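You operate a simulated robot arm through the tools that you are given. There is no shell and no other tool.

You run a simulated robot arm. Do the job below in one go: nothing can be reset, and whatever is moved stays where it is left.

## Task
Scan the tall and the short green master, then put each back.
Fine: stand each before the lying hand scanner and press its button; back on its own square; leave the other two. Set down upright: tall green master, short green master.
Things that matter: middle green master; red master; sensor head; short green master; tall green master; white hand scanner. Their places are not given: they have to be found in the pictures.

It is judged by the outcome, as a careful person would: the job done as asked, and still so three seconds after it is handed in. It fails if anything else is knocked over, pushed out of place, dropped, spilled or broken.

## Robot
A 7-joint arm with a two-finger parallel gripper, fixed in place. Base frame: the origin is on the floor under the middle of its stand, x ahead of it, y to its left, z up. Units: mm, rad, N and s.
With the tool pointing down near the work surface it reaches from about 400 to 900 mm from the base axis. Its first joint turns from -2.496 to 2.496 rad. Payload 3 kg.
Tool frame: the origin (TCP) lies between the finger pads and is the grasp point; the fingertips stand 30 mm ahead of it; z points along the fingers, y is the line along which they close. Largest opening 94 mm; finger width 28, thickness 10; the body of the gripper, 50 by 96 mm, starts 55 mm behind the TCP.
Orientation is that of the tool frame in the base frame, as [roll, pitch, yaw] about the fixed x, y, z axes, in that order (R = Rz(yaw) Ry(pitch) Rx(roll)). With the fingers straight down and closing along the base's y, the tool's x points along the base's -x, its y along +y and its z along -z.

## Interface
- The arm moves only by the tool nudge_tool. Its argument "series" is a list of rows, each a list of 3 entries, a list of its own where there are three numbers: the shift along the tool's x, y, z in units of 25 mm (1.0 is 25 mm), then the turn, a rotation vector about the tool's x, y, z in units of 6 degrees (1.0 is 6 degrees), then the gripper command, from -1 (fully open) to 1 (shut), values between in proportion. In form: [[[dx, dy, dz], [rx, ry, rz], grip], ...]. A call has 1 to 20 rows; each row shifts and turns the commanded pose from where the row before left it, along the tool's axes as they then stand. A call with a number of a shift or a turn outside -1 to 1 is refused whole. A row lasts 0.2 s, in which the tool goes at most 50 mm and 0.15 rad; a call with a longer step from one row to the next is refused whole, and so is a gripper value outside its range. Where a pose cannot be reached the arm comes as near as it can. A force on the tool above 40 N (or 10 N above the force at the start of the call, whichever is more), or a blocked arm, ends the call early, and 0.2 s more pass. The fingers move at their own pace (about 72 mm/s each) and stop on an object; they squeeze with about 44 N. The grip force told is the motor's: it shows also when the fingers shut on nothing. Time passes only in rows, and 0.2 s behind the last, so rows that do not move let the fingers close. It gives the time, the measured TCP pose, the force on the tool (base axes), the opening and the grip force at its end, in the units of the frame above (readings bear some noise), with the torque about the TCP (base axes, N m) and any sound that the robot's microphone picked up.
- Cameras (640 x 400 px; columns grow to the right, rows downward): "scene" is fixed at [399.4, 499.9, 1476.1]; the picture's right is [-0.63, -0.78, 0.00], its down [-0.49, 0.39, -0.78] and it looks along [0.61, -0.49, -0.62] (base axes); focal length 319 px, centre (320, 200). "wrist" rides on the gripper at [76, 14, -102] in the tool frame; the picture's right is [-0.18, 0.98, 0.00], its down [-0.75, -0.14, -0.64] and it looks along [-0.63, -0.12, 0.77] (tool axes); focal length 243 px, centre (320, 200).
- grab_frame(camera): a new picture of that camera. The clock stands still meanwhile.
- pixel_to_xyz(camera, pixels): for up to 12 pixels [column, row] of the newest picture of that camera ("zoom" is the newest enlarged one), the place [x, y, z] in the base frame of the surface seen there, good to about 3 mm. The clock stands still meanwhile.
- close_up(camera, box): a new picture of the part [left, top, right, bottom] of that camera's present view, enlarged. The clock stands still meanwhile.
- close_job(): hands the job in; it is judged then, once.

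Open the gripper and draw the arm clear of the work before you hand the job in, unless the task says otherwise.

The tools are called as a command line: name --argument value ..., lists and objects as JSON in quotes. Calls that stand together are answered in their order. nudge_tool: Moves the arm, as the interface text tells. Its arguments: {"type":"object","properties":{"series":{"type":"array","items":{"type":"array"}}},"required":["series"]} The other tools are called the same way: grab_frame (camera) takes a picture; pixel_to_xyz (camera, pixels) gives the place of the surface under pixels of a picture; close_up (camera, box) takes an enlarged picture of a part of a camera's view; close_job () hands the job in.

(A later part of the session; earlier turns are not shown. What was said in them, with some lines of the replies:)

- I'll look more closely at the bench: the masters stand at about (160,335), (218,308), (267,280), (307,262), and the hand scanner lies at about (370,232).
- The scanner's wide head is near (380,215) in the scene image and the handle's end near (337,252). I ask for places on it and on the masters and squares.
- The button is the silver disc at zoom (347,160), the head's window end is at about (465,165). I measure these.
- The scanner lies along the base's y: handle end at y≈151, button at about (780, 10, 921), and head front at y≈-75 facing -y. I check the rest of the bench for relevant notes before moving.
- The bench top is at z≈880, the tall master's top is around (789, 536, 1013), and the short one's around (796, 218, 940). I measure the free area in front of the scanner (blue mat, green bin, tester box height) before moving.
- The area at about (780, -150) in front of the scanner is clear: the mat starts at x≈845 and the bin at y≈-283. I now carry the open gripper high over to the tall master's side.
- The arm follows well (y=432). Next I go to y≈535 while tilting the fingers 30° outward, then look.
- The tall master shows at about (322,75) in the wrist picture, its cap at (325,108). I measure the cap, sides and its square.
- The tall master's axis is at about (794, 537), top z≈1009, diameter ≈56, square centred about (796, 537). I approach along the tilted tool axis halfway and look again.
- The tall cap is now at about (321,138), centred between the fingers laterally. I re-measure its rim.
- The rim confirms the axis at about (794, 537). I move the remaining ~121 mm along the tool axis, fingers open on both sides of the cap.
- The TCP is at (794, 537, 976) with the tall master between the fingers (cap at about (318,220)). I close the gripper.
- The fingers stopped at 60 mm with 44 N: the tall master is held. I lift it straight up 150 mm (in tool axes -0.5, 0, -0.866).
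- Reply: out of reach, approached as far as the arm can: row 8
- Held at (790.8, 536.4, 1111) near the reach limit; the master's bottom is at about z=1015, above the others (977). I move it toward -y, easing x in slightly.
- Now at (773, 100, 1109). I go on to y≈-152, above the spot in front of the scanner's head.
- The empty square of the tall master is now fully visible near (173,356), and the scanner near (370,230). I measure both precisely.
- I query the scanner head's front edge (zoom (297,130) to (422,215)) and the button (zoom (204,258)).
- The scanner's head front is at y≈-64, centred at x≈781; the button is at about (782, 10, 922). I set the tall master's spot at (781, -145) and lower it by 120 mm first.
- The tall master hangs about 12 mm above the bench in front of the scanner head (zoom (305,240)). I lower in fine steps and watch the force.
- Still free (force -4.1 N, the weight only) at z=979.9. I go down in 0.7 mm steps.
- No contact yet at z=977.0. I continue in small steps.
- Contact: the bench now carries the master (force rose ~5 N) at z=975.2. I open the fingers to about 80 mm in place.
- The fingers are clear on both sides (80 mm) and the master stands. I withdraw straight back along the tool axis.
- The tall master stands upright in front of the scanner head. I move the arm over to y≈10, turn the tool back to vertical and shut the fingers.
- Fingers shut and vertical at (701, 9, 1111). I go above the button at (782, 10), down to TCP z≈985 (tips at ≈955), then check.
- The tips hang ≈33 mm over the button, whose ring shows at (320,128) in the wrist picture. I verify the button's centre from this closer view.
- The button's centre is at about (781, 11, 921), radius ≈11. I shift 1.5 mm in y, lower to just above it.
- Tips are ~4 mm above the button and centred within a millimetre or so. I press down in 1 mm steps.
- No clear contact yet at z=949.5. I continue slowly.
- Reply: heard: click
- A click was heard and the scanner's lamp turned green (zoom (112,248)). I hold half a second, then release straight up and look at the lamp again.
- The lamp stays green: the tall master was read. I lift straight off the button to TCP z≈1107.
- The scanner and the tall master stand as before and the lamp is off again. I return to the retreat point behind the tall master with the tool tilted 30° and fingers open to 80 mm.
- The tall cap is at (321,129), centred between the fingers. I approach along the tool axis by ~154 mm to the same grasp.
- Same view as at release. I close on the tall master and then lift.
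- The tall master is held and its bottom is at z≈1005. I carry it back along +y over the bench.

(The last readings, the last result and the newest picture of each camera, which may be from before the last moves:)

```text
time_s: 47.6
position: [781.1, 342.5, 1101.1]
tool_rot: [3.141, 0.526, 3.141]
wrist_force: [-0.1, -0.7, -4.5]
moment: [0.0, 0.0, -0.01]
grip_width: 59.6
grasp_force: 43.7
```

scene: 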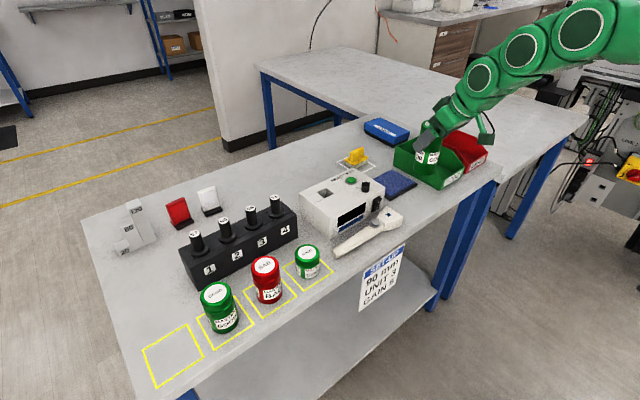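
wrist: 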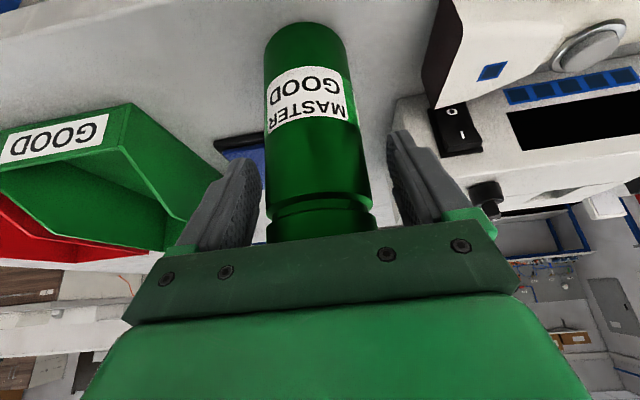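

Now at y=342; I go on to (793.5, 536.5) above its own square.

nudge_tool --series '[[[-0.054, 0.97, 0.031], [0, 0, 0], 1], [[-0.054, 0.97, 0.031], [0, 0, 0], 1], [[-0.054, 0.97, 0.031], [0, 0, 0], 1], [[-0.054, 0.97, 0.031], [0, 0, 0], 1], [[-0.054, 0.97, 0.031], [0, 0, 0], 1], [[-0.054, 0.97, 0.031], [0, 0, 0], 1], [[-0.054, 0.97, 0.031], [0, 0, 0], 1], [[-0.054, 0.97, 0.031], [0, 0, 0], 1], [[0, 0, 0], [0, 0, 0], 1]]'

grab_frame --camera "wrist"

```text
time_s: 49.6
position: [791.5, 535.2, 1099.9]
tool_rot: [3.142, 0.524, 3.141]
wrist_force: [0.0, -0.9, -3.6]
moment: [-0.01, 0.0, -0.02]
grip_width: 59.7
grasp_force: 43.5
```

```text
taken
```

wrist: 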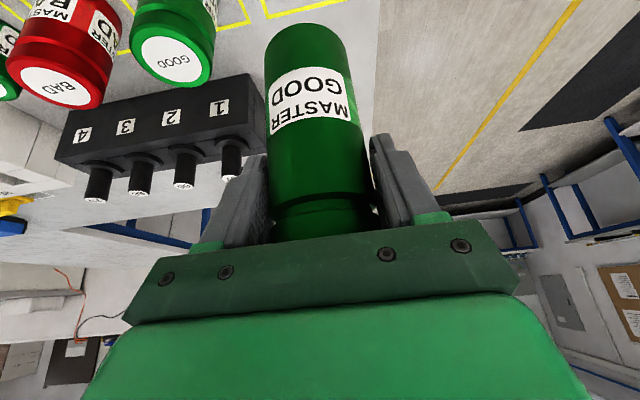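

At (791.5, 535.2, 1100), I correct by (+2, +1.5) and lower 110 mm onto the square, then check.

nudge_tool --series '[[[-0.07, 0.06, 0.04], [0, 0, 0], 1], [[0.4, 0, 0.693], [0, 0, 0], 1], [[0.4, 0, 0.693], [0, 0, 0], 1], [[0.4, 0, 0.693], [0, 0, 0], 1], [[0.4, 0, 0.693], [0, 0, 0], 1], [[0.4, 0, 0.693], [0, 0, 0], 1], [[0.2, 0, 0.346], [0, 0, 0], 1], [[0, 0, 0], [0, 0, 0], 1]]'

grab_frame --camera "wrist"

```text
time_s: 51.4
position: [793.7, 537.1, 991.0]
tool_rot: [-3.141, 0.524, 3.14]
wrist_force: [1.2, -0.5, -4.2]
moment: [0.0, 0.02, -0.01]
grip_width: 60.0
grasp_force: 44.5
```

```text
taken
```

wrist: 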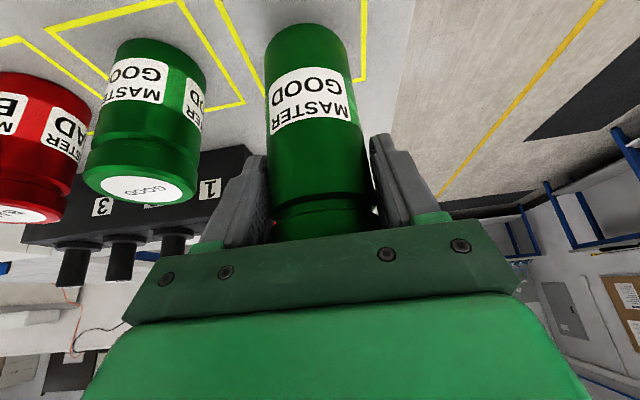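

Over the square at (793.7, 537.1). I lower 11 mm in fine steps.

nudge_tool --series '[[[0.04, 0, 0.0693], [0, 0, 0], 1], [[0.04, 0, 0.0693], [0, 0, 0], 1], [[0.04, 0, 0.0693], [0, 0, 0], 1], [[0.04, 0, 0.0693], [0, 0, 0], 1], [[0.04, 0, 0.0693], [0, 0, 0], 1], [[0.02, 0, 0.0346], [0, 0, 0], 1], [[0, 0, 0], [0, 0, 0], 1]]'

nudge_tool --series '[[[0.012, 0, 0.0208], [0, 0, 0], 1], [[0.012, 0, 0.0208], [0, 0, 0], 1], [[0.012, 0, 0.0208], [0, 0, 0], 1], [[0, 0, 0], [0, 0, 0], 1]]'

```text
time_s: 53.0
position: [794.6, 537.5, 980.6]
tool_rot: [-3.141, 0.523, 3.14]
wrist_force: [-0.1, 0.2, -4.4]
moment: [-0.02, -0.01, 0.0]
grip_width: 59.9
grasp_force: 43.9
```

```text
time_s: 54.0
position: [794.1, 537.1, 979.7]
tool_rot: [3.141, 0.524, -3.141]
wrist_force: [0.5, -0.7, -4.4]
moment: [0.01, 0.05, -0.02]
grip_width: 59.7
grasp_force: 43.7
```

No contact yet at z≈979. I continue with 0.6 mm steps.

nudge_tool --series '[[[0.012, 0, 0.0208], [0, 0, 0], 1], [[0.012, 0, 0.0208], [0, 0, 0], 1], [[0.012, 0, 0.0208], [0, 0, 0], 1], [[0.012, 0, 0.0208], [0, 0, 0], 1], [[0, 0, 0], [0, 0, 0], 1]]'

```text
time_s: 55.2
position: [794.5, 536.2, 977.1]
tool_rot: [-3.141, 0.525, -3.14]
wrist_force: [-0.2, 0.2, -4.2]
moment: [-0.01, -0.02, -0.04]
grip_width: 59.8
grasp_force: 44.2
```

nudge_tool --series '[[[0.01, 0, 0.0173], [0, 0, 0], 1], [[0.01, 0, 0.0173], [0, 0, 0], 1], [[0, 0, 0], [0, 0, 0], 1]]'

```text
time_s: 56.0
position: [793.1, 537.1, 977.1]
tool_rot: [-3.141, 0.522, 3.14]
wrist_force: [0.8, -0.8, -0.1]
moment: [0.08, -0.06, -0.02]
grip_width: 59.9
grasp_force: 43.5
```

The force went from -4.3 to about 0 N: the master rests on the bench at z≈977. I open the fingers to 80 mm and check.

nudge_tool --series '[[[0, 0, 0], [0, 0, 0], -0.4], [[0, 0, 0], [0, 0, 0], -0.7], [[0, 0, 0], [0, 0, 0], -0.7], [[0, 0, 0], [0, 0, 0], -0.7]]'

grab_frame --camera "wrist"

```text
time_s: 57.0
position: [792.7, 538.6, 975.2]
tool_rot: [-3.14, 0.524, -3.141]
wrist_force: [-0.2, 0.4, 0.2]
moment: [-0.01, 0.02, 0.02]
grip_width: 80.0
grasp_force: 0.0
```

```text
taken
```

wrist: 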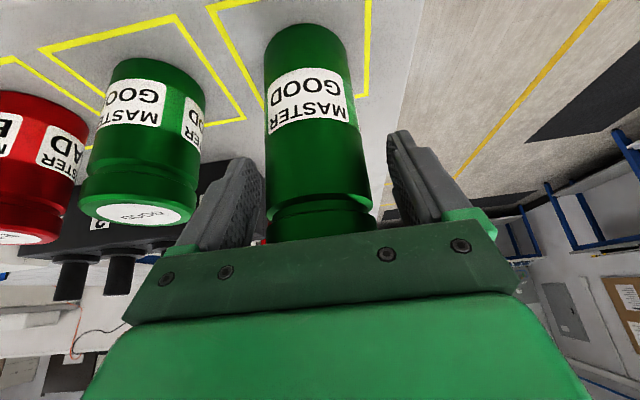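

The view matches the one before the first grasp (cylinder foot at (302,25) inside its square). I withdraw back along the tool axis.

nudge_tool --series '[[[0, 0, -0.4], [0, 0, 0], -0.7], [[0, 0, -0.8], [0, 0, 0], -0.7], [[0, 0, -1], [0, 0, 0], -0.7], [[0, 0, -1], [0, 0, 0], -0.7], [[0, 0, -1], [0, 0, 0], -0.7], [[0, 0, -1], [0, 0, 0], -0.7], [[0, 0, -1], [0, 0, 0], -0.7], [[0, 0, -1], [0, 0, 0], -0.7], [[0, 0, -1], [0, 0, 0], -0.7], [[0, 0, 0], [0, 0, 0], -0.7]]'

close_up --camera "wrist" --box '[180, 0, 400, 140]'

```text
time_s: 59.2
position: [693.3, 533.8, 1152.7]
tool_rot: [-3.141, 0.524, -3.14]
wrist_force: [0.6, 0.9, 0.1]
moment: [0.0, 0.02, 0.0]
grip_width: 79.9
grasp_force: 0.1
```

```text
2.86 times, centred on (290, 70) of wrist
```

zoom: 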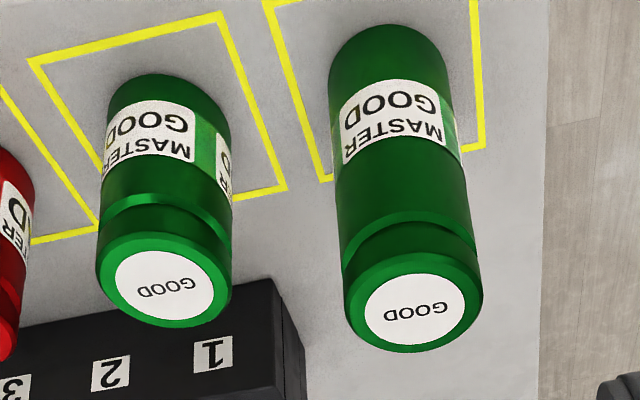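

The tall master stands upright in its square. Next I go to the short master: y≈218, turning the tool vertical again, fingers fully open.

nudge_tool --series '[[[0, -1, 0], [0, 1, 0], -1], [[0, -1, 0], [0, 1, 0], -1], [[0, -1, 0], [0, 1, 0], -1], [[0, -1, 0], [0, 1, 0], -1], [[0, -1, 0], [0, 1, 0], -1], [[0, -1, 0], [0, 0, 0], -1], [[0, -1, 0], [0, 0, 0], -1], [[0, -1, 0], [0, 0, 0], -1], [[0, -1, 0], [0, 0, 0], -1], [[0, -1, 0], [0, 0, 0], -1], [[0, -1, 0], [0, 0, 0], -1], [[0, -1, 0], [0, 0, 0], -1], [[0, -0.7, 0], [0, 0, 0], -1], [[0, 0, 0], [0, 0, 0], -1]]'

grab_frame --camera "wrist"

grab_frame --camera "scene"

```text
time_s: 62.2
position: [689.8, 219.4, 1153.1]
tool_rot: [-3.14, 0.001, 3.141]
wrist_force: [-0.6, -0.5, 1.2]
moment: [0.0, 0.03, -0.01]
grip_width: 94.1
grasp_force: 0.1
```

```text
taken
```

wrist: 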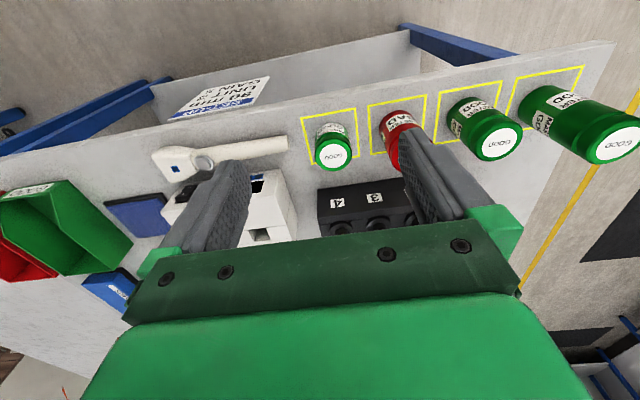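

```text
taken
```

scene: 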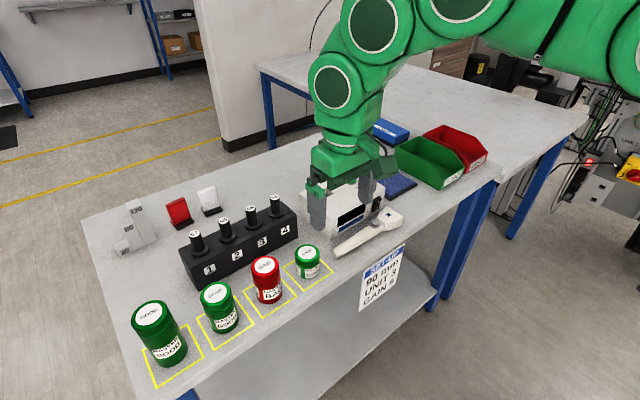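

The tall master is back as at the start (scene (160,335)). I measure the short master's cap at wrist (333,152) and its square.

close_up --camera "wrist" --box '[280, 90, 400, 190]'

pixel_to_xyz --camera "wrist" --pixels '[[333, 152], [321, 154], [346, 150], [334, 163], [332, 142], [302, 119], [354, 108], [359, 157], [311, 167], [345, 135]]'

pixel_to_xyz --camera "scene" --pixels '[[307, 252], [297, 252], [317, 250], [307, 257], [307, 247], [302, 291], [332, 268], [285, 265], [307, 280]]'

```text
4.00 times, centred on (340, 140) of wrist
```

zoom: 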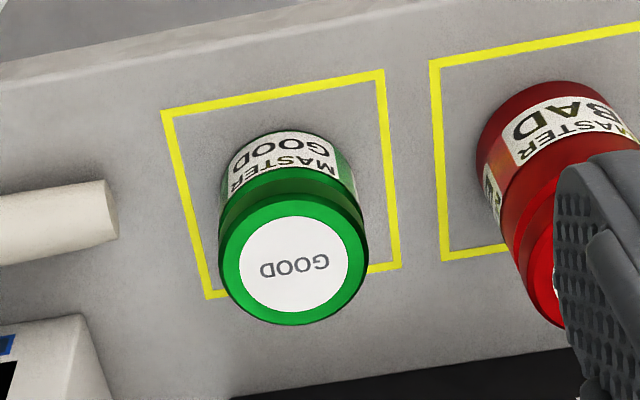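

```text
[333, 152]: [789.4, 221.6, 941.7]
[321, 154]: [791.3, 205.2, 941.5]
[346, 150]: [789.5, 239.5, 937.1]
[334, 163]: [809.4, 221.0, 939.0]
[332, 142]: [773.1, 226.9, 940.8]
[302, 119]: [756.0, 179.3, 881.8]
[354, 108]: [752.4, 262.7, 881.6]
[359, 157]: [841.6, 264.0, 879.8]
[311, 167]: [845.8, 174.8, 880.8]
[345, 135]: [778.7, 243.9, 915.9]
```

```text
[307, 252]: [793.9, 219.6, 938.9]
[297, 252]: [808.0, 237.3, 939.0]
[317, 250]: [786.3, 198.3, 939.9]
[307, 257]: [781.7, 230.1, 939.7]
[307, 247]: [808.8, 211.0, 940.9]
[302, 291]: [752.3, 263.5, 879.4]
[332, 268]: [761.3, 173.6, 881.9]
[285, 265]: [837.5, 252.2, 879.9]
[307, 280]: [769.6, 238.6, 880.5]
```

The short master's axis is at about (796, 220), top z≈940, diameter ≈51. I go above it with the fingers opened to 74 mm (to keep clear of the scanner handle's end at y≈151).

nudge_tool --series '[[[-0.85, 0, 0.4], [0, 0, 0], -0.57], [[-0.85, 0, 0.4], [0, 0, 0], -0.57], [[-0.85, 0, 0.6], [0, 0, 0], -0.57], [[-0.85, 0, 0.8], [0, 0, 0], -0.57], [[-0.85, 0, 0.8], [0, 0, 0], -0.57], [[0, 0, 0.8], [0, 0, 0], -0.57], [[0, 0, 0.8], [0, 0, 0], -0.57], [[0, 0, 0.8], [0, 0, 0], -0.57], [[0, 0, 0.6], [0, 0, 0], -0.57], [[0, 0, 0], [0, 0, 0], -0.57]]'

grab_frame --camera "wrist"

close_up --camera "scene" --box '[220, 150, 420, 310]'

```text
time_s: 64.4
position: [796.9, 220.0, 1003.7]
tool_rot: [-3.14, 0.0, 3.14]
wrist_force: [0.1, 0.0, -0.3]
moment: [0.02, -0.01, 0.04]
grip_width: 74.0
grasp_force: 0.1
```

```text
taken
```

wrist: 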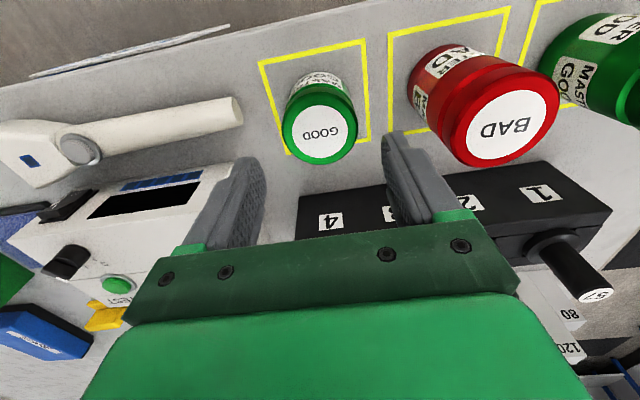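

```text
2.50 times, centred on (320, 230) of scene
```

zoom: 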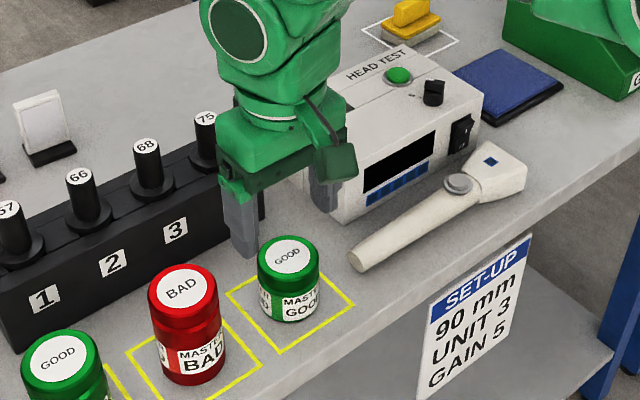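

I re-measure the short cap (wrist (319,135)) and the nearby black block for clearance.

pixel_to_xyz --camera "wrist" --pixels '[[319, 135], [300, 136], [339, 133], [320, 150], [319, 118], [285, 134], [356, 130], [259, 65], [365, 40], [370, 138], [330, 205], [237, 112]]'

close_up --camera "wrist" --box '[240, 30, 400, 180]'

```text
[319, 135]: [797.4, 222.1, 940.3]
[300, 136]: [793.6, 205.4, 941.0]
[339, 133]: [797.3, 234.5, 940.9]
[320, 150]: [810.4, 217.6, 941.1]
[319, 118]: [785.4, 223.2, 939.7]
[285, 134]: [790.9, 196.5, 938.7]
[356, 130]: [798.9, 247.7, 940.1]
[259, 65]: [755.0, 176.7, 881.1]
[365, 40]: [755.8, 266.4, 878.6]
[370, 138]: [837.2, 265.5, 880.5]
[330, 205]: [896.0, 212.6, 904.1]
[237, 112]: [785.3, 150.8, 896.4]
```

```text
2.67 times, centred on (320, 105) of wrist
```

zoom: 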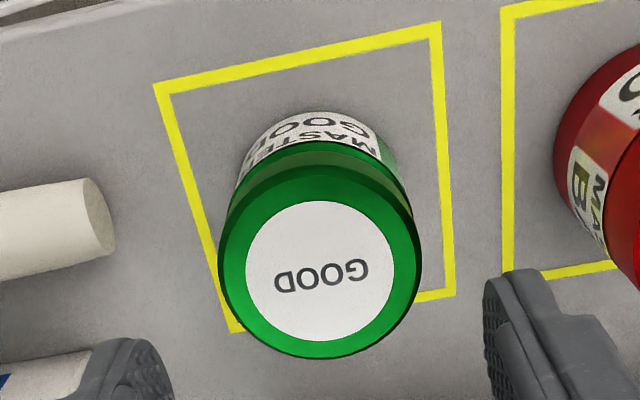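

Centre ≈ (796, 221.5), the block is at x>880 and the handle's end at y≈151 — both clear. I shift 1.5 mm in y and lower to TCP z≈917 (tips ≈887).

nudge_tool --series '[[[0.02, 0.06, 0.4], [0, 0, 0], -0.57], [[0, 0, 0.8], [0, 0, 0], -0.57], [[0, 0, 0.8], [0, 0, 0], -0.57], [[0, 0, 0.8], [0, 0, 0], -0.57], [[0, 0, 0.5], [0, 0, 0], -0.57], [[0, 0, 0.15], [0, 0, 0], -0.57], [[0, 0, 0], [0, 0, 0], -0.57]]'

grab_frame --camera "wrist"

```text
time_s: 66.0
position: [796.5, 220.7, 916.3]
tool_rot: [3.141, 0.0, -3.14]
wrist_force: [0.5, 0.0, 0.0]
moment: [0.0, 0.01, 0.0]
grip_width: 73.9
grasp_force: 0.0
```

```text
taken
```

wrist: 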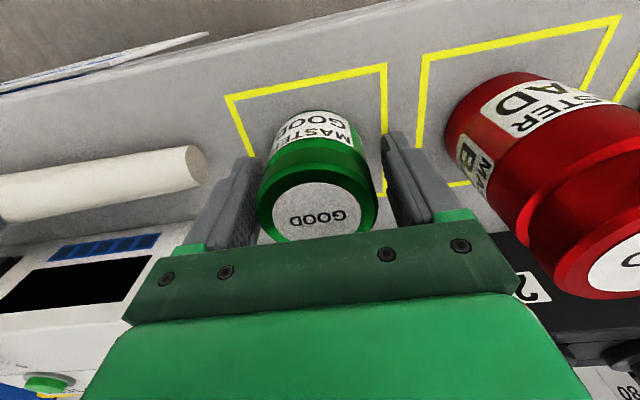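

The short master sits between the fingers; no force. I close the gripper.

nudge_tool --series '[[[0, 0, 0], [0, 0, 0], 1], [[0, 0, 0], [0, 0, 0], 1], [[0, 0, 0], [0, 0, 0], 1], [[0, 0, 0], [0, 0, 0], 1]]'

```text
time_s: 67.0
position: [796.6, 221.2, 917.2]
tool_rot: [3.141, 0.001, -3.141]
wrist_force: [0.8, 1.2, 0.4]
moment: [0.07, 0.01, -0.01]
grip_width: 55.9
grasp_force: 44.4
```

Held at 55.9 mm with 44 N. I lift it 100 mm straight up.

nudge_tool --series '[[[0, 0, -0.3], [0, 0, 0], 1], [[0, 0, -0.7], [0, 0, 0], 1], [[0, 0, -1], [0, 0, 0], 1], [[0, 0, -1], [0, 0, 0], 1], [[0, 0, -1], [0, 0, 0], 1], [[0, 0, 0], [0, 0, 0], 1]]'

grab_frame --camera "wrist"

```text
time_s: 68.4
position: [797.3, 221.7, 1016.3]
tool_rot: [-3.141, 0.0, -3.141]
wrist_force: [0.1, 0.3, -3.3]
moment: [-0.01, -0.02, 0.04]
grip_width: 55.8
grasp_force: 44.0
```

```text
taken
```

wrist: 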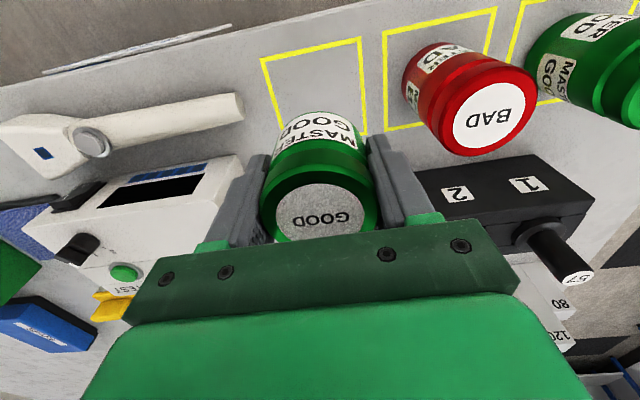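

The short master is held (3.3 N). I carry it to above (781, -145) in front of the scanner.

nudge_tool --series '[[[0.1, -0.5, 0], [0, 0, 0], 1], [[0.1, -1, 0], [0, 0, 0], 1], [[0.1, -1, 0], [0, 0, 0], 1], [[0.1, -1, 0], [0, 0, 0], 1], [[0.1, -1, 0], [0, 0, 0], 1], [[0.1, -1, 0], [0, 0, 0], 1], [[0.04, -1, 0], [0, 0, 0], 1], [[0, -1, 0], [0, 0, 0], 1], [[0, -1, 0], [0, 0, 0], 1], [[0, -1, 0], [0, 0, 0], 1], [[0, -1, 0], [0, 0, 0], 1], [[0, -1, 0], [0, 0, 0], 1], [[0, -1, 0], [0, 0, 0], 1], [[0, -1, 0], [0, 0, 0], 1], [[0, -1, 0], [0, 0, 0], 1], [[0, -0.17, 0], [0, 0, 0], 1], [[0, 0, 0], [0, 0, 0], 1]]'

grab_frame --camera "wrist"

close_up --camera "scene" --box '[310, 150, 470, 270]'

```text
time_s: 72.0
position: [781.1, -145.0, 1016.3]
tool_rot: [3.141, 0.001, -3.141]
wrist_force: [0.2, 0.1, -3.1]
moment: [0.02, -0.01, -0.02]
grip_width: 55.7
grasp_force: 44.1
```

```text
taken
```

wrist: 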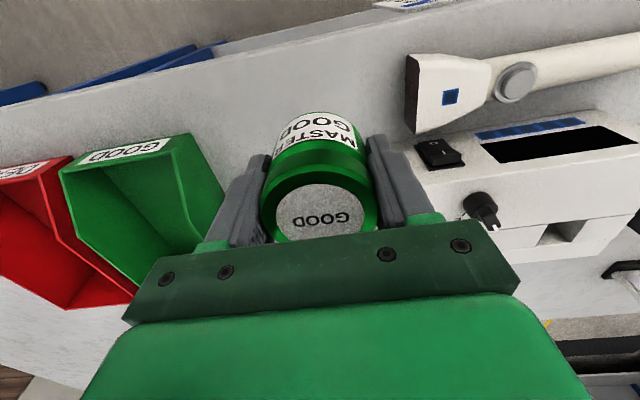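

```text
3.33 times, centred on (390, 210) of scene
```

zoom: 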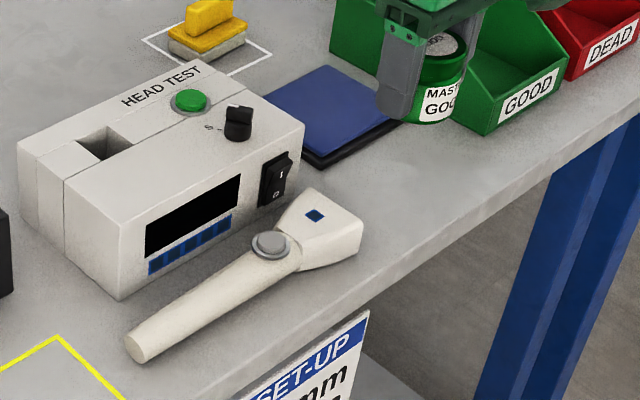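

Above the spot at (781, -145). I lower 90 mm, then feel for the bench.

nudge_tool --series '[[[0, 0, 0.8], [0, 0, 0], 1], [[0, 0, 0.8], [0, 0, 0], 1], [[0, 0, 0.8], [0, 0, 0], 1], [[0, 0, 0.8], [0, 0, 0], 1], [[0, 0, 0.4], [0, 0, 0], 1], [[0, 0, 0], [0, 0, 0], 1]]'

nudge_tool --series '[[[0, 0, 0.08], [0, 0, 0], 1], [[0, 0, 0.08], [0, 0, 0], 1], [[0, 0, 0.06], [0, 0, 0], 1], [[0, 0, 0.04], [0, 0, 0], 1], [[0, 0, 0], [0, 0, 0], 1]]'

```text
time_s: 73.4
position: [779.2, -146.1, 924.9]
tool_rot: [3.141, -0.001, -3.141]
wrist_force: [-0.1, 0.2, -3.2]
moment: [0.0, 0.01, 0.01]
grip_width: 55.8
grasp_force: 43.7
```

```text
time_s: 74.6
position: [778.8, -144.1, 919.9]
tool_rot: [3.141, 0.0, 3.14]
wrist_force: [-1.1, 0.0, -3.0]
moment: [0.03, 0.02, -0.02]
grip_width: 55.7
grasp_force: 43.8
```

No contact yet at z≈920. I go on in 0.6–0.7 mm steps.

nudge_tool --series '[[[0, 0, 0.028], [0, 0, 0], 1], [[0, 0, 0.028], [0, 0, 0], 1], [[0, 0, 0.028], [0, 0, 0], 1], [[0, 0, 0], [0, 0, 0], 1]]'

```text
time_s: 75.6
position: [780.2, -145.9, 917.1]
tool_rot: [3.141, 0.0, 3.141]
wrist_force: [0.3, -0.2, -3.2]
moment: [-0.02, -0.02, -0.02]
grip_width: 55.8
grasp_force: 44.4
```

Still hanging free (-3.2 N) at z≈917. Two or three more small steps.

nudge_tool --series '[[[0, 0, 0.024], [0, 0, 0], 1], [[0, 0, 0.024], [0, 0, 0], 1], [[0, 0, 0], [0, 0, 0], 1]]'

```text
time_s: 76.4
position: [780.2, -144.9, 917.4]
tool_rot: [3.141, -0.001, 3.141]
wrist_force: [0.4, -0.9, -3.1]
moment: [0.0, 0.0, 0.01]
grip_width: 55.7
grasp_force: 44.7
```

No contact yet; I continue with two more 0.6 mm steps.

nudge_tool --series '[[[0, 0, 0.024], [0, 0, 0], 1], [[0, 0, 0.024], [0, 0, 0], 1], [[0, 0, 0], [0, 0, 0], 1]]'

```text
time_s: 77.2
position: [778.9, -145.2, 916.4]
tool_rot: [-3.14, 0.002, -3.14]
wrist_force: [-4.8, 3.1, 18.8]
moment: [0.16, 0.61, -0.08]
grip_width: 55.7
grasp_force: 43.8
```

Firm contact (+22 N). I ease up 0.5 mm to relieve it, then open the fingers to 74 mm.

nudge_tool --series '[[[0, 0, -0.02], [0, 0, 0], 1], [[0, 0, 0], [0, 0, 0], 1]]'

nudge_tool --series '[[[0, 0, 0], [0, 0, 0], -0.3], [[0, 0, 0], [0, 0, 0], -0.57], [[0, 0, 0], [0, 0, 0], -0.57], [[0, 0, 0], [0, 0, 0], -0.57]]'

grab_frame --camera "wrist"

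```text
time_s: 77.8
position: [780.2, -144.9, 915.8]
tool_rot: [-3.141, 0.001, 3.141]
wrist_force: [2.2, 7.4, 19.6]
moment: [0.25, 0.21, -0.14]
grip_width: 55.9
grasp_force: 43.5
```

```text
time_s: 78.8
position: [778.6, -145.9, 916.5]
tool_rot: [-3.141, -0.001, 3.141]
wrist_force: [0.2, -0.7, 0.3]
moment: [0.04, -0.03, 0.01]
grip_width: 73.9
grasp_force: 0.0
```

```text
taken
```

wrist: 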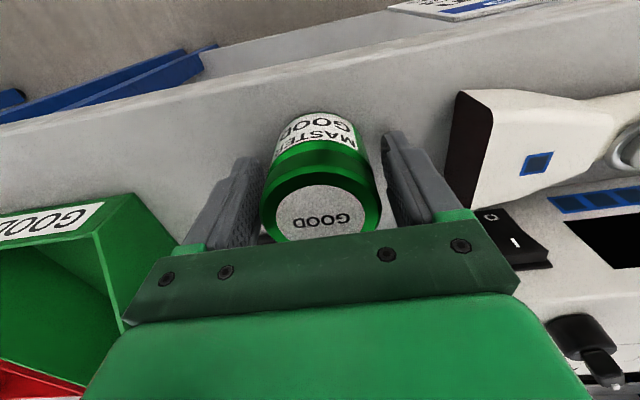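

The short master stands free between the open fingers, in front of the scanner's dark window. I lift straight up 110 mm.

nudge_tool --series '[[[0, 0, -0.4], [0, 0, 0], -0.57], [[0, 0, -1], [0, 0, 0], -0.57], [[0, 0, -1], [0, 0, 0], -0.57], [[0, 0, -1], [0, 0, 0], -0.57], [[0, 0, -1], [0, 0, 0], -0.57], [[0, 0, 0], [0, 0, 0], -0.57]]'

grab_frame --camera "wrist"

```text
time_s: 80.2
position: [781.0, -146.4, 1025.7]
tool_rot: [3.14, 0.0, 3.141]
wrist_force: [0.5, -0.1, 0.4]
moment: [0.04, 0.03, 0.01]
grip_width: 73.8
grasp_force: 0.1
```

```text
taken
```

wrist: 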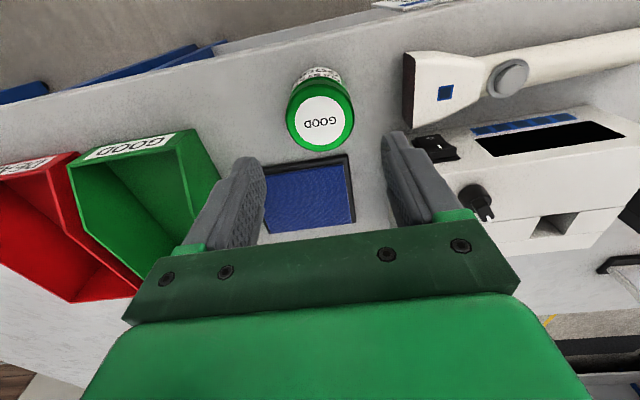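

The short master stands upright at (320,118). I move over to the button at y≈11 and shut the fingers, then lower to z≈960.

nudge_tool --series '[[[0, 0.9, 0], [0, 0, 0], -0.57], [[0, 0.9, 0], [0, 0, 0], 1], [[0, 0.9, 0], [0, 0, 0], 1], [[0, 0.9, 0], [0, 0, 0], 1], [[0, 0.9, 0], [0, 0, 0], 1], [[0, 0.9, 0], [0, 0, 0], 1], [[0, 0.9, 0], [0, 0, 0], 1], [[0, 0, 0.8], [0, 0, 0], 1], [[0, 0, 0.8], [0, 0, 0], 1], [[0, 0, 0.8], [0, 0, 0], 1], [[0, 0, 0.2], [0, 0, 0], 1], [[0, 0, 0], [0, 0, 0], 1]]'

close_up --camera "wrist" --box '[200, 80, 440, 230]'

```text
time_s: 82.8
position: [780.6, 12.2, 961.0]
tool_rot: [-3.139, 0.0, 3.14]
wrist_force: [0.6, 0.0, -0.4]
moment: [0.03, -0.01, -0.01]
grip_width: 0.0
grasp_force: 32.6
```

```text
2.67 times, centred on (320, 155) of wrist
```

zoom: 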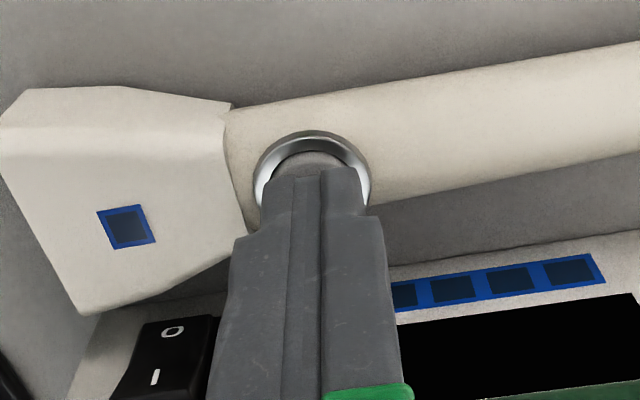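

The tips are centred over the button (zoom (312,170)), lamp dark. I press: 9.5 mm quickly, then in ~1 mm steps to z≈947.

nudge_tool --series '[[[0, 0, 0.3], [0, 0, 0], 1], [[0, 0, 0.08], [0, 0, 0], 1], [[0, 0, 0.04], [0, 0, 0], 1], [[0, 0, 0.04], [0, 0, 0], 1], [[0, 0, 0.04], [0, 0, 0], 1], [[0, 0, 0.03], [0, 0, 0], 1], [[0, 0, 0.03], [0, 0, 0], 1], [[0, 0, 0], [0, 0, 0], 1]]'

close_up --camera "wrist" --box '[200, 80, 440, 230]'

close_up --camera "scene" --box '[310, 150, 470, 270]'

```text
time_s: 84.6
position: [780.6, 10.8, 947.6]
tool_rot: [-3.141, 0.0, 3.14]
wrist_force: [0.5, 0.2, 2.0]
moment: [-0.04, -0.01, 0.01]
grip_width: 0.1
grasp_force: 32.9
heard: click
```

```text
2.67 times, centred on (320, 155) of wrist
```

zoom: 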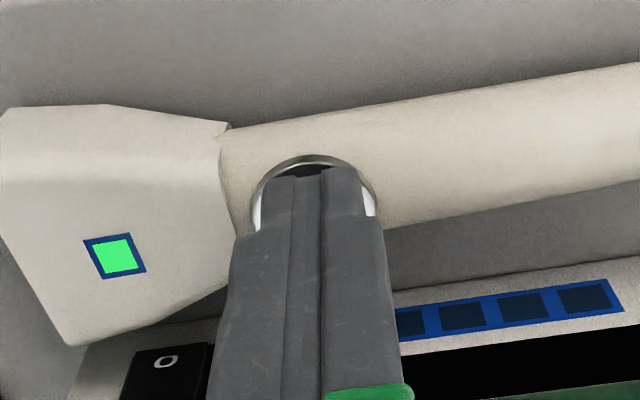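

```text
3.33 times, centred on (390, 210) of scene
```

zoom: 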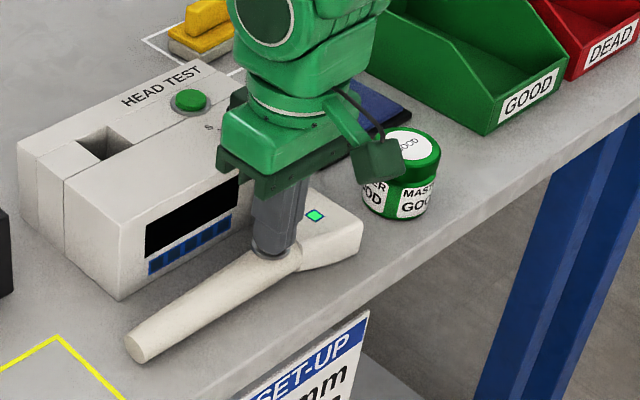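

Click heard and the lamp is green with the short master before the window. I hold briefly and lift straight off.

nudge_tool --series '[[[0, 0, 0], [0, 0, 0], 1], [[0, 0, 0], [0, 0, 0], 1], [[0, 0, -0.1], [0, 0, 0], 1], [[0, 0, -0.4], [0, 0, 0], 1], [[0, 0, -1], [0, 0, 0], 1], [[0, 0, -1], [0, 0, 0], 1], [[0, 0, -0.66], [0, 0, 0], 1], [[0, 0, 0], [0, 0, 0], 1]]'

grab_frame --camera "scene"

```text
time_s: 86.4
position: [781.1, 13.0, 1025.3]
tool_rot: [-3.14, 0.0, -3.14]
wrist_force: [0.0, 0.1, -0.1]
moment: [0.03, 0.01, -0.01]
grip_width: 0.0
grasp_force: 33.0
```

```text
taken
```

scene: 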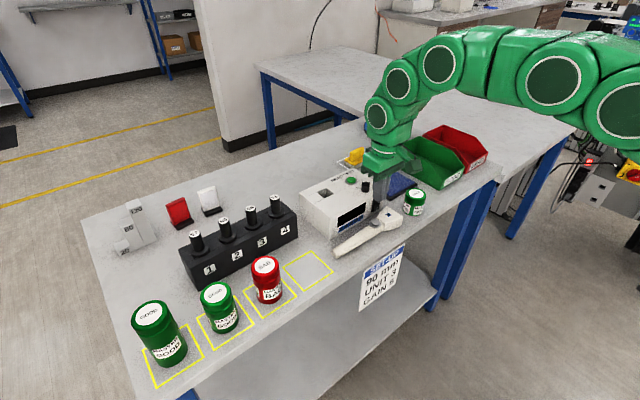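

All in place; the short master's empty square is visible at (309,270). I measure it and go back above the short master with fingers open to 74 mm.

pixel_to_xyz --camera "scene" --pixels '[[286, 267], [308, 251], [332, 267], [304, 291], [309, 269], [414, 193]]'

nudge_tool --series '[[[0, -0.9, 0], [0, 0, 0], 1], [[0, -0.9, 0], [0, 0, 0], 1], [[0, -0.9, 0], [0, 0, 0], 1], [[0, -0.9, 0], [0, 0, 0], -0.57], [[0, -0.9, 0], [0, 0, 0], -0.57], [[0, -0.9, 0], [0, 0, 0], -0.57], [[0, -0.9, 0], [0, 0, 0], -0.57], [[0, 0, 0], [0, 0, 0], -0.57], [[0, 0, 0], [0, 0, 0], -0.57]]'

grab_frame --camera "wrist"

```text
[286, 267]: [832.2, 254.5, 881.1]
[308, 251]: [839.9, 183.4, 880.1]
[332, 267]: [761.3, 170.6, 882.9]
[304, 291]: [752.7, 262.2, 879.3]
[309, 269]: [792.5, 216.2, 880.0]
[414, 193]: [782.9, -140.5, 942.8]
```

```text
time_s: 88.4
position: [779.5, -145.2, 1026.0]
tool_rot: [3.141, -0.001, -3.141]
wrist_force: [0.1, 0.0, 1.3]
moment: [0.04, 0.01, 0.02]
grip_width: 73.9
grasp_force: 0.0
```

```text
taken
```

wrist: 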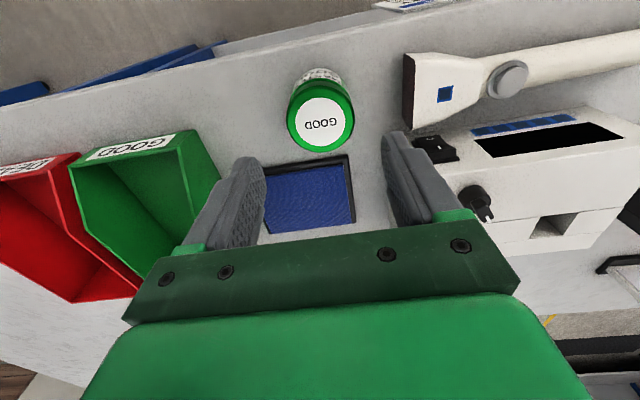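

Same view as after the release (cap at (320,120)). I lower 109 mm around it.

nudge_tool --series '[[[0, 0, 0.8], [0, 0, 0], -0.57], [[0, 0, 0.8], [0, 0, 0], -0.57], [[0, 0, 0.8], [0, 0, 0], -0.57], [[0, 0, 0.8], [0, 0, 0], -0.57], [[0, 0, 0.8], [0, 0, 0], -0.57], [[0, 0, 0.36], [0, 0, 0], -0.57], [[0, 0, 0], [0, 0, 0], -0.57]]'

grab_frame --camera "wrist"

```text
time_s: 90.0
position: [780.0, -146.3, 916.4]
tool_rot: [-3.14, -0.001, -3.141]
wrist_force: [0.5, 0.0, -0.5]
moment: [0.03, -0.02, -0.02]
grip_width: 73.4
grasp_force: 0.1
```

```text
taken
```

wrist: 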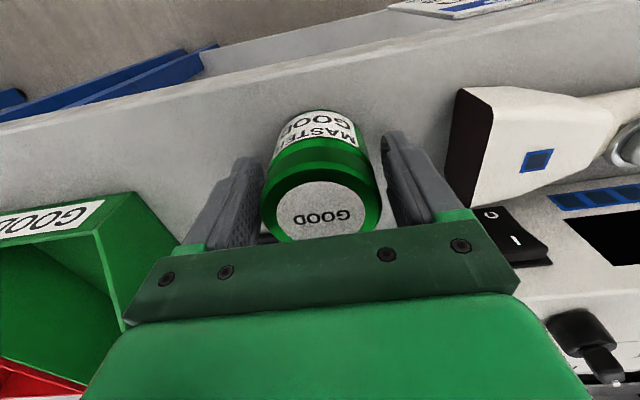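

The short master is between the fingers. I close, then lift 100 mm.

nudge_tool --series '[[[0, 0, 0], [0, 0, 0], 1], [[0, 0, 0], [0, 0, 0], 1], [[0, 0, 0], [0, 0, 0], 1], [[0, 0, 0], [0, 0, 0], 1]]'

nudge_tool --series '[[[0, 0, -0.3], [0, 0, 0], 1], [[0, 0, -0.7], [0, 0, 0], 1], [[0, 0, -1], [0, 0, 0], 1], [[0, 0, -1], [0, 0, 0], 1], [[0, 0, -1], [0, 0, 0], 1], [[0, 0, 0], [0, 0, 0], 1]]'

```text
time_s: 91.0
position: [780.4, -146.4, 916.0]
tool_rot: [3.141, 0.001, -3.141]
wrist_force: [-0.7, 1.2, 0.6]
moment: [0.14, 0.0, 0.03]
grip_width: 55.7
grasp_force: 43.8
```

```text
time_s: 92.4
position: [780.4, -145.0, 1017.3]
tool_rot: [-3.142, 0.0, 3.141]
wrist_force: [-1.0, 1.0, -3.1]
moment: [-0.01, -0.01, 0.01]
grip_width: 55.5
grasp_force: 43.4
```

Held and lifted (3.1 N). I carry it back to (796, 221.5) above its square.

nudge_tool --series '[[[0, 0.17, 0], [0, 0, 0], 1], [[0, 1, 0], [0, 0, 0], 1], [[0, 1, 0], [0, 0, 0], 1], [[0, 1, 0], [0, 0, 0], 1], [[0, 1, 0], [0, 0, 0], 1], [[0, 1, 0], [0, 0, 0], 1], [[0, 1, 0], [0, 0, 0], 1], [[0, 1, 0], [0, 0, 0], 1], [[0, 1, 0], [0, 0, 0], 1], [[-0.04, 1, 0], [0, 0, 0], 1], [[-0.1, 1, 0], [0, 0, 0], 1], [[-0.1, 1, 0], [0, 0, 0], 1], [[-0.1, 1, 0], [0, 0, 0], 1], [[-0.1, 1, 0], [0, 0, 0], 1], [[-0.1, 1, 0], [0, 0, 0], 1], [[-0.1, 0.5, 0], [0, 0, 0], 1], [[0, 0, 0], [0, 0, 0], 1]]'

grab_frame --camera "wrist"

```text
time_s: 96.0
position: [796.5, 220.2, 1018.4]
tool_rot: [-3.14, 0.0, -3.141]
wrist_force: [0.2, -0.2, -2.9]
moment: [0.03, 0.0, -0.03]
grip_width: 56.1
grasp_force: 43.8
```

```text
taken
```

wrist: 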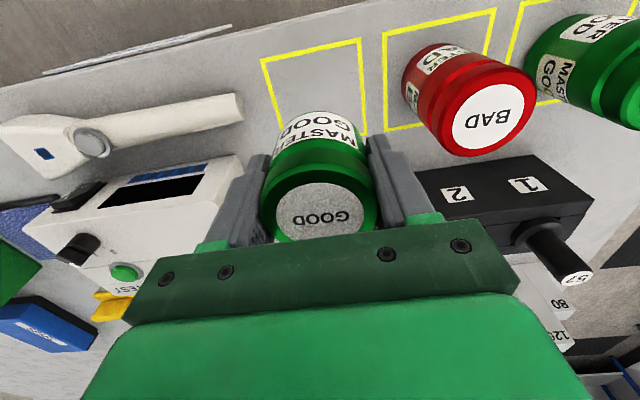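

The view equals the one just after the first lift. I lower 92 mm, then in fine steps.

nudge_tool --series '[[[0, 0.02, 0.8], [0, 0, 0], 1], [[0, 0, 0.8], [0, 0, 0], 1], [[0, 0, 0.8], [0, 0, 0], 1], [[0, 0, 0.8], [0, 0, 0], 1], [[0, 0, 0.44], [0, 0, 0], 1], [[0, 0, 0], [0, 0, 0], 1]]'

nudge_tool --series '[[[0, 0, 0.08], [0, 0, 0], 1], [[0, 0, 0.08], [0, 0, 0], 1], [[0, 0, 0.06], [0, 0, 0], 1], [[0, 0, 0.04], [0, 0, 0], 1], [[0, 0, 0], [0, 0, 0], 1]]'

```text
time_s: 97.4
position: [795.8, 221.6, 926.0]
tool_rot: [3.141, -0.001, -3.141]
wrist_force: [-0.7, 0.0, -2.4]
moment: [0.0, -0.05, -0.01]
grip_width: 55.9
grasp_force: 43.8
```

```text
time_s: 98.6
position: [795.7, 221.4, 919.5]
tool_rot: [3.14, 0.001, 3.141]
wrist_force: [-0.2, 0.9, -2.6]
moment: [-0.03, 0.0, -0.03]
grip_width: 55.6
grasp_force: 43.9
```

At z≈919.5 it still hangs free (-2.6 N). I continue in 0.5 mm steps.

nudge_tool --series '[[[0, 0, 0.02], [0, 0, 0], 1], [[0, 0, 0.02], [0, 0, 0], 1], [[0, 0, 0.02], [0, 0, 0], 1], [[0, 0, 0.02], [0, 0, 0], 1], [[0, 0, 0], [0, 0, 0], 1]]'

```text
time_s: 99.8
position: [795.7, 221.0, 918.6]
tool_rot: [-3.142, 0.0, -3.141]
wrist_force: [-0.9, 0.9, -1.8]
moment: [0.03, 0.0, 0.02]
grip_width: 55.6
grasp_force: 43.9
```

Still barely loaded (-1.8 N). Two more 0.5 mm steps.

nudge_tool --series '[[[0, 0, 0.02], [0, 0, 0], 1], [[0, 0, 0.02], [0, 0, 0], 1], [[0, 0, 0], [0, 0, 0], 1]]'

```text
time_s: 100.6
position: [796.3, 221.0, 917.0]
tool_rot: [3.14, 0.0, -3.142]
wrist_force: [0.0, -1.7, 6.8]
moment: [-0.06, 0.18, 0.06]
grip_width: 56.1
grasp_force: 44.3
```

Contact: the force rose to +6.8 N at z≈917, position (796.3, 221.0). I open the fingers to 74 mm.

nudge_tool --series '[[[0, 0, 0], [0, 0, 0], -0.3], [[0, 0, 0], [0, 0, 0], -0.57], [[0, 0, 0], [0, 0, 0], -0.57], [[0, 0, 0], [0, 0, 0], -0.57]]'

grab_frame --camera "wrist"

```text
time_s: 101.6
position: [795.4, 221.1, 916.0]
tool_rot: [-3.14, 0.0, 3.141]
wrist_force: [0.1, 0.2, 0.3]
moment: [0.01, 0.0, 0.02]
grip_width: 73.7
grasp_force: 0.1
```

```text
taken
```

wrist: 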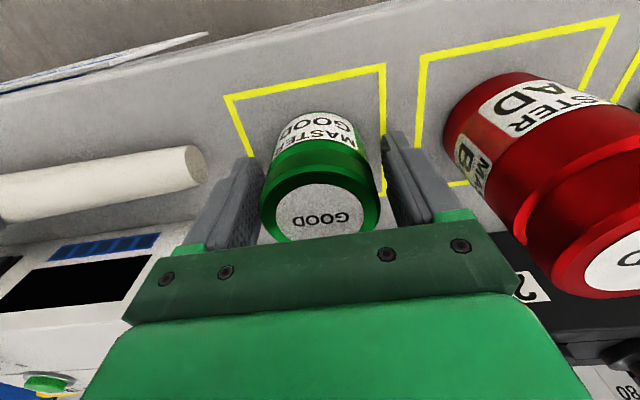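

The short master stands in its square between the open fingers. I lift straight up and draw the arm back and clear.

nudge_tool --series '[[[0, 0, -0.4], [0, 0, 0], -0.57], [[0, 0, -1], [0, 0, 0], -0.57], [[0, 0, -1], [0, 0, 0], -0.57], [[0, 0, -1], [0, 0, 0], -0.57], [[0, 0, -1], [0, 0, 0], -0.57], [[0, 0, -1], [0, 0, 0], -0.57], [[0, 0, -1], [0, 0, 0], -0.57], [[0, 0, -1], [0, 0, 0], -0.57], [[0, 0, -1], [0, 0, 0], -0.57], [[1, -1, -0.5], [0, 0, 0], -1], [[1, -1, 0], [0, 0, 0], -1], [[1, -1, 0], [0, 0, 0], -1], [[1, -1, 0], [0, 0, 0], -1], [[1, -1, 0], [0, 0, 0], -1], [[1, -1, 0], [0, 0, 0], -1], [[0, -1, 0], [0, 0, 0], -1], [[0, -1, 0], [0, 0, 0], -1], [[0, -1, 0], [0, 0, 0], -1], [[0, -1, 0], [0, 0, 0], -1], [[0, 0, 0], [0, 0, 0], -1]]'

grab_frame --camera "scene"

close_up --camera "scene" --box '[100, 220, 340, 400]'

close_up --camera "scene" --box '[280, 130, 440, 300]'

```text
time_s: 105.8
position: [647.0, -29.8, 1137.0]
tool_rot: [3.141, 0.001, 3.141]
wrist_force: [0.3, -0.5, -0.1]
moment: [-0.01, 0.0, 0.0]
grip_width: 93.9
grasp_force: 0.1
```

```text
taken
```

scene: 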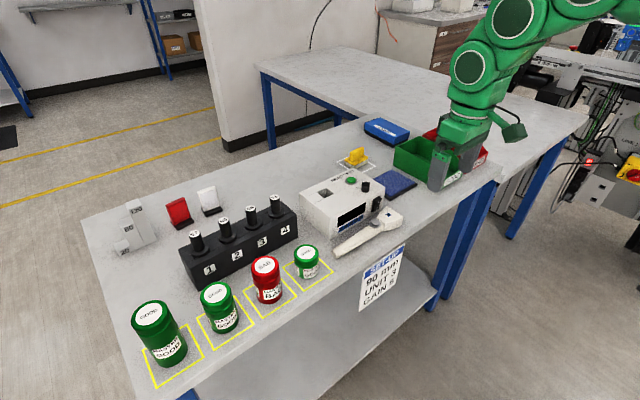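

```text
2.22 times, centred on (220, 310) of scene
```

zoom: 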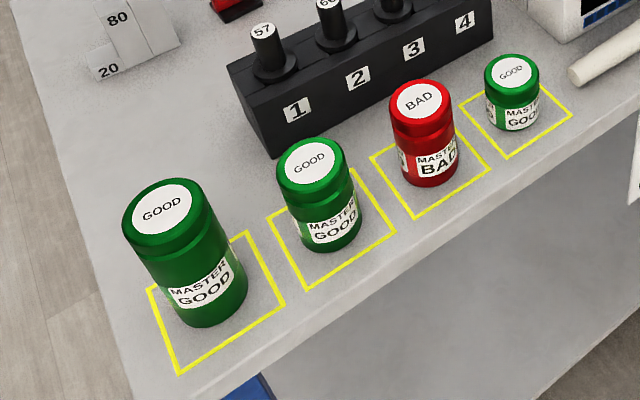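

```text
2.35 times, centred on (360, 215) of scene
```

zoom: 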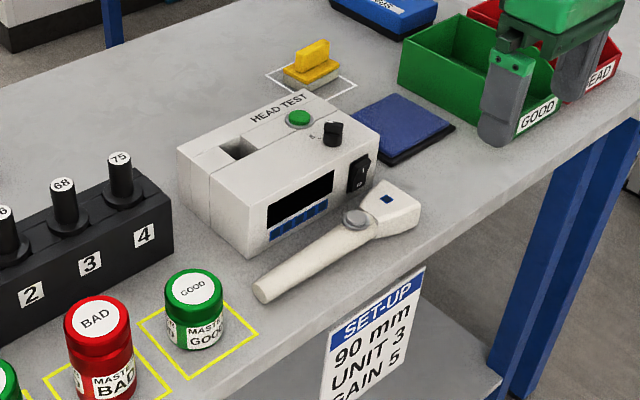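

Both green masters stand upright in their own squares, the middle green and the red ones, the scanner and the sensor head are where they were, and the arm is clear with the gripper open. I hand the job in.

close_job

```text
The job is handed in.
```

I scanned the tall and the short green masters and put each back upright on its own square. I've handed the job in, but no verdict came back.

- **Scans:** I stood each one about 50 mm in front of the lying scanner's window and pressed the button. Both times there was a click and the scanner's lamp turned green. I took that as a good read, but I didn't check how the lamp behaves with nothing in front of it.
- **Distance:** I didn't set up to the "90 mm" on the set-up card, because nothing in the task tied it to the scanner.
- **Left alone:** the final pictures show the middle green master, the red master, the sensor head and the scanner where they were at the start.
- **Arm:** it is drawn clear of the bench with the gripper open.
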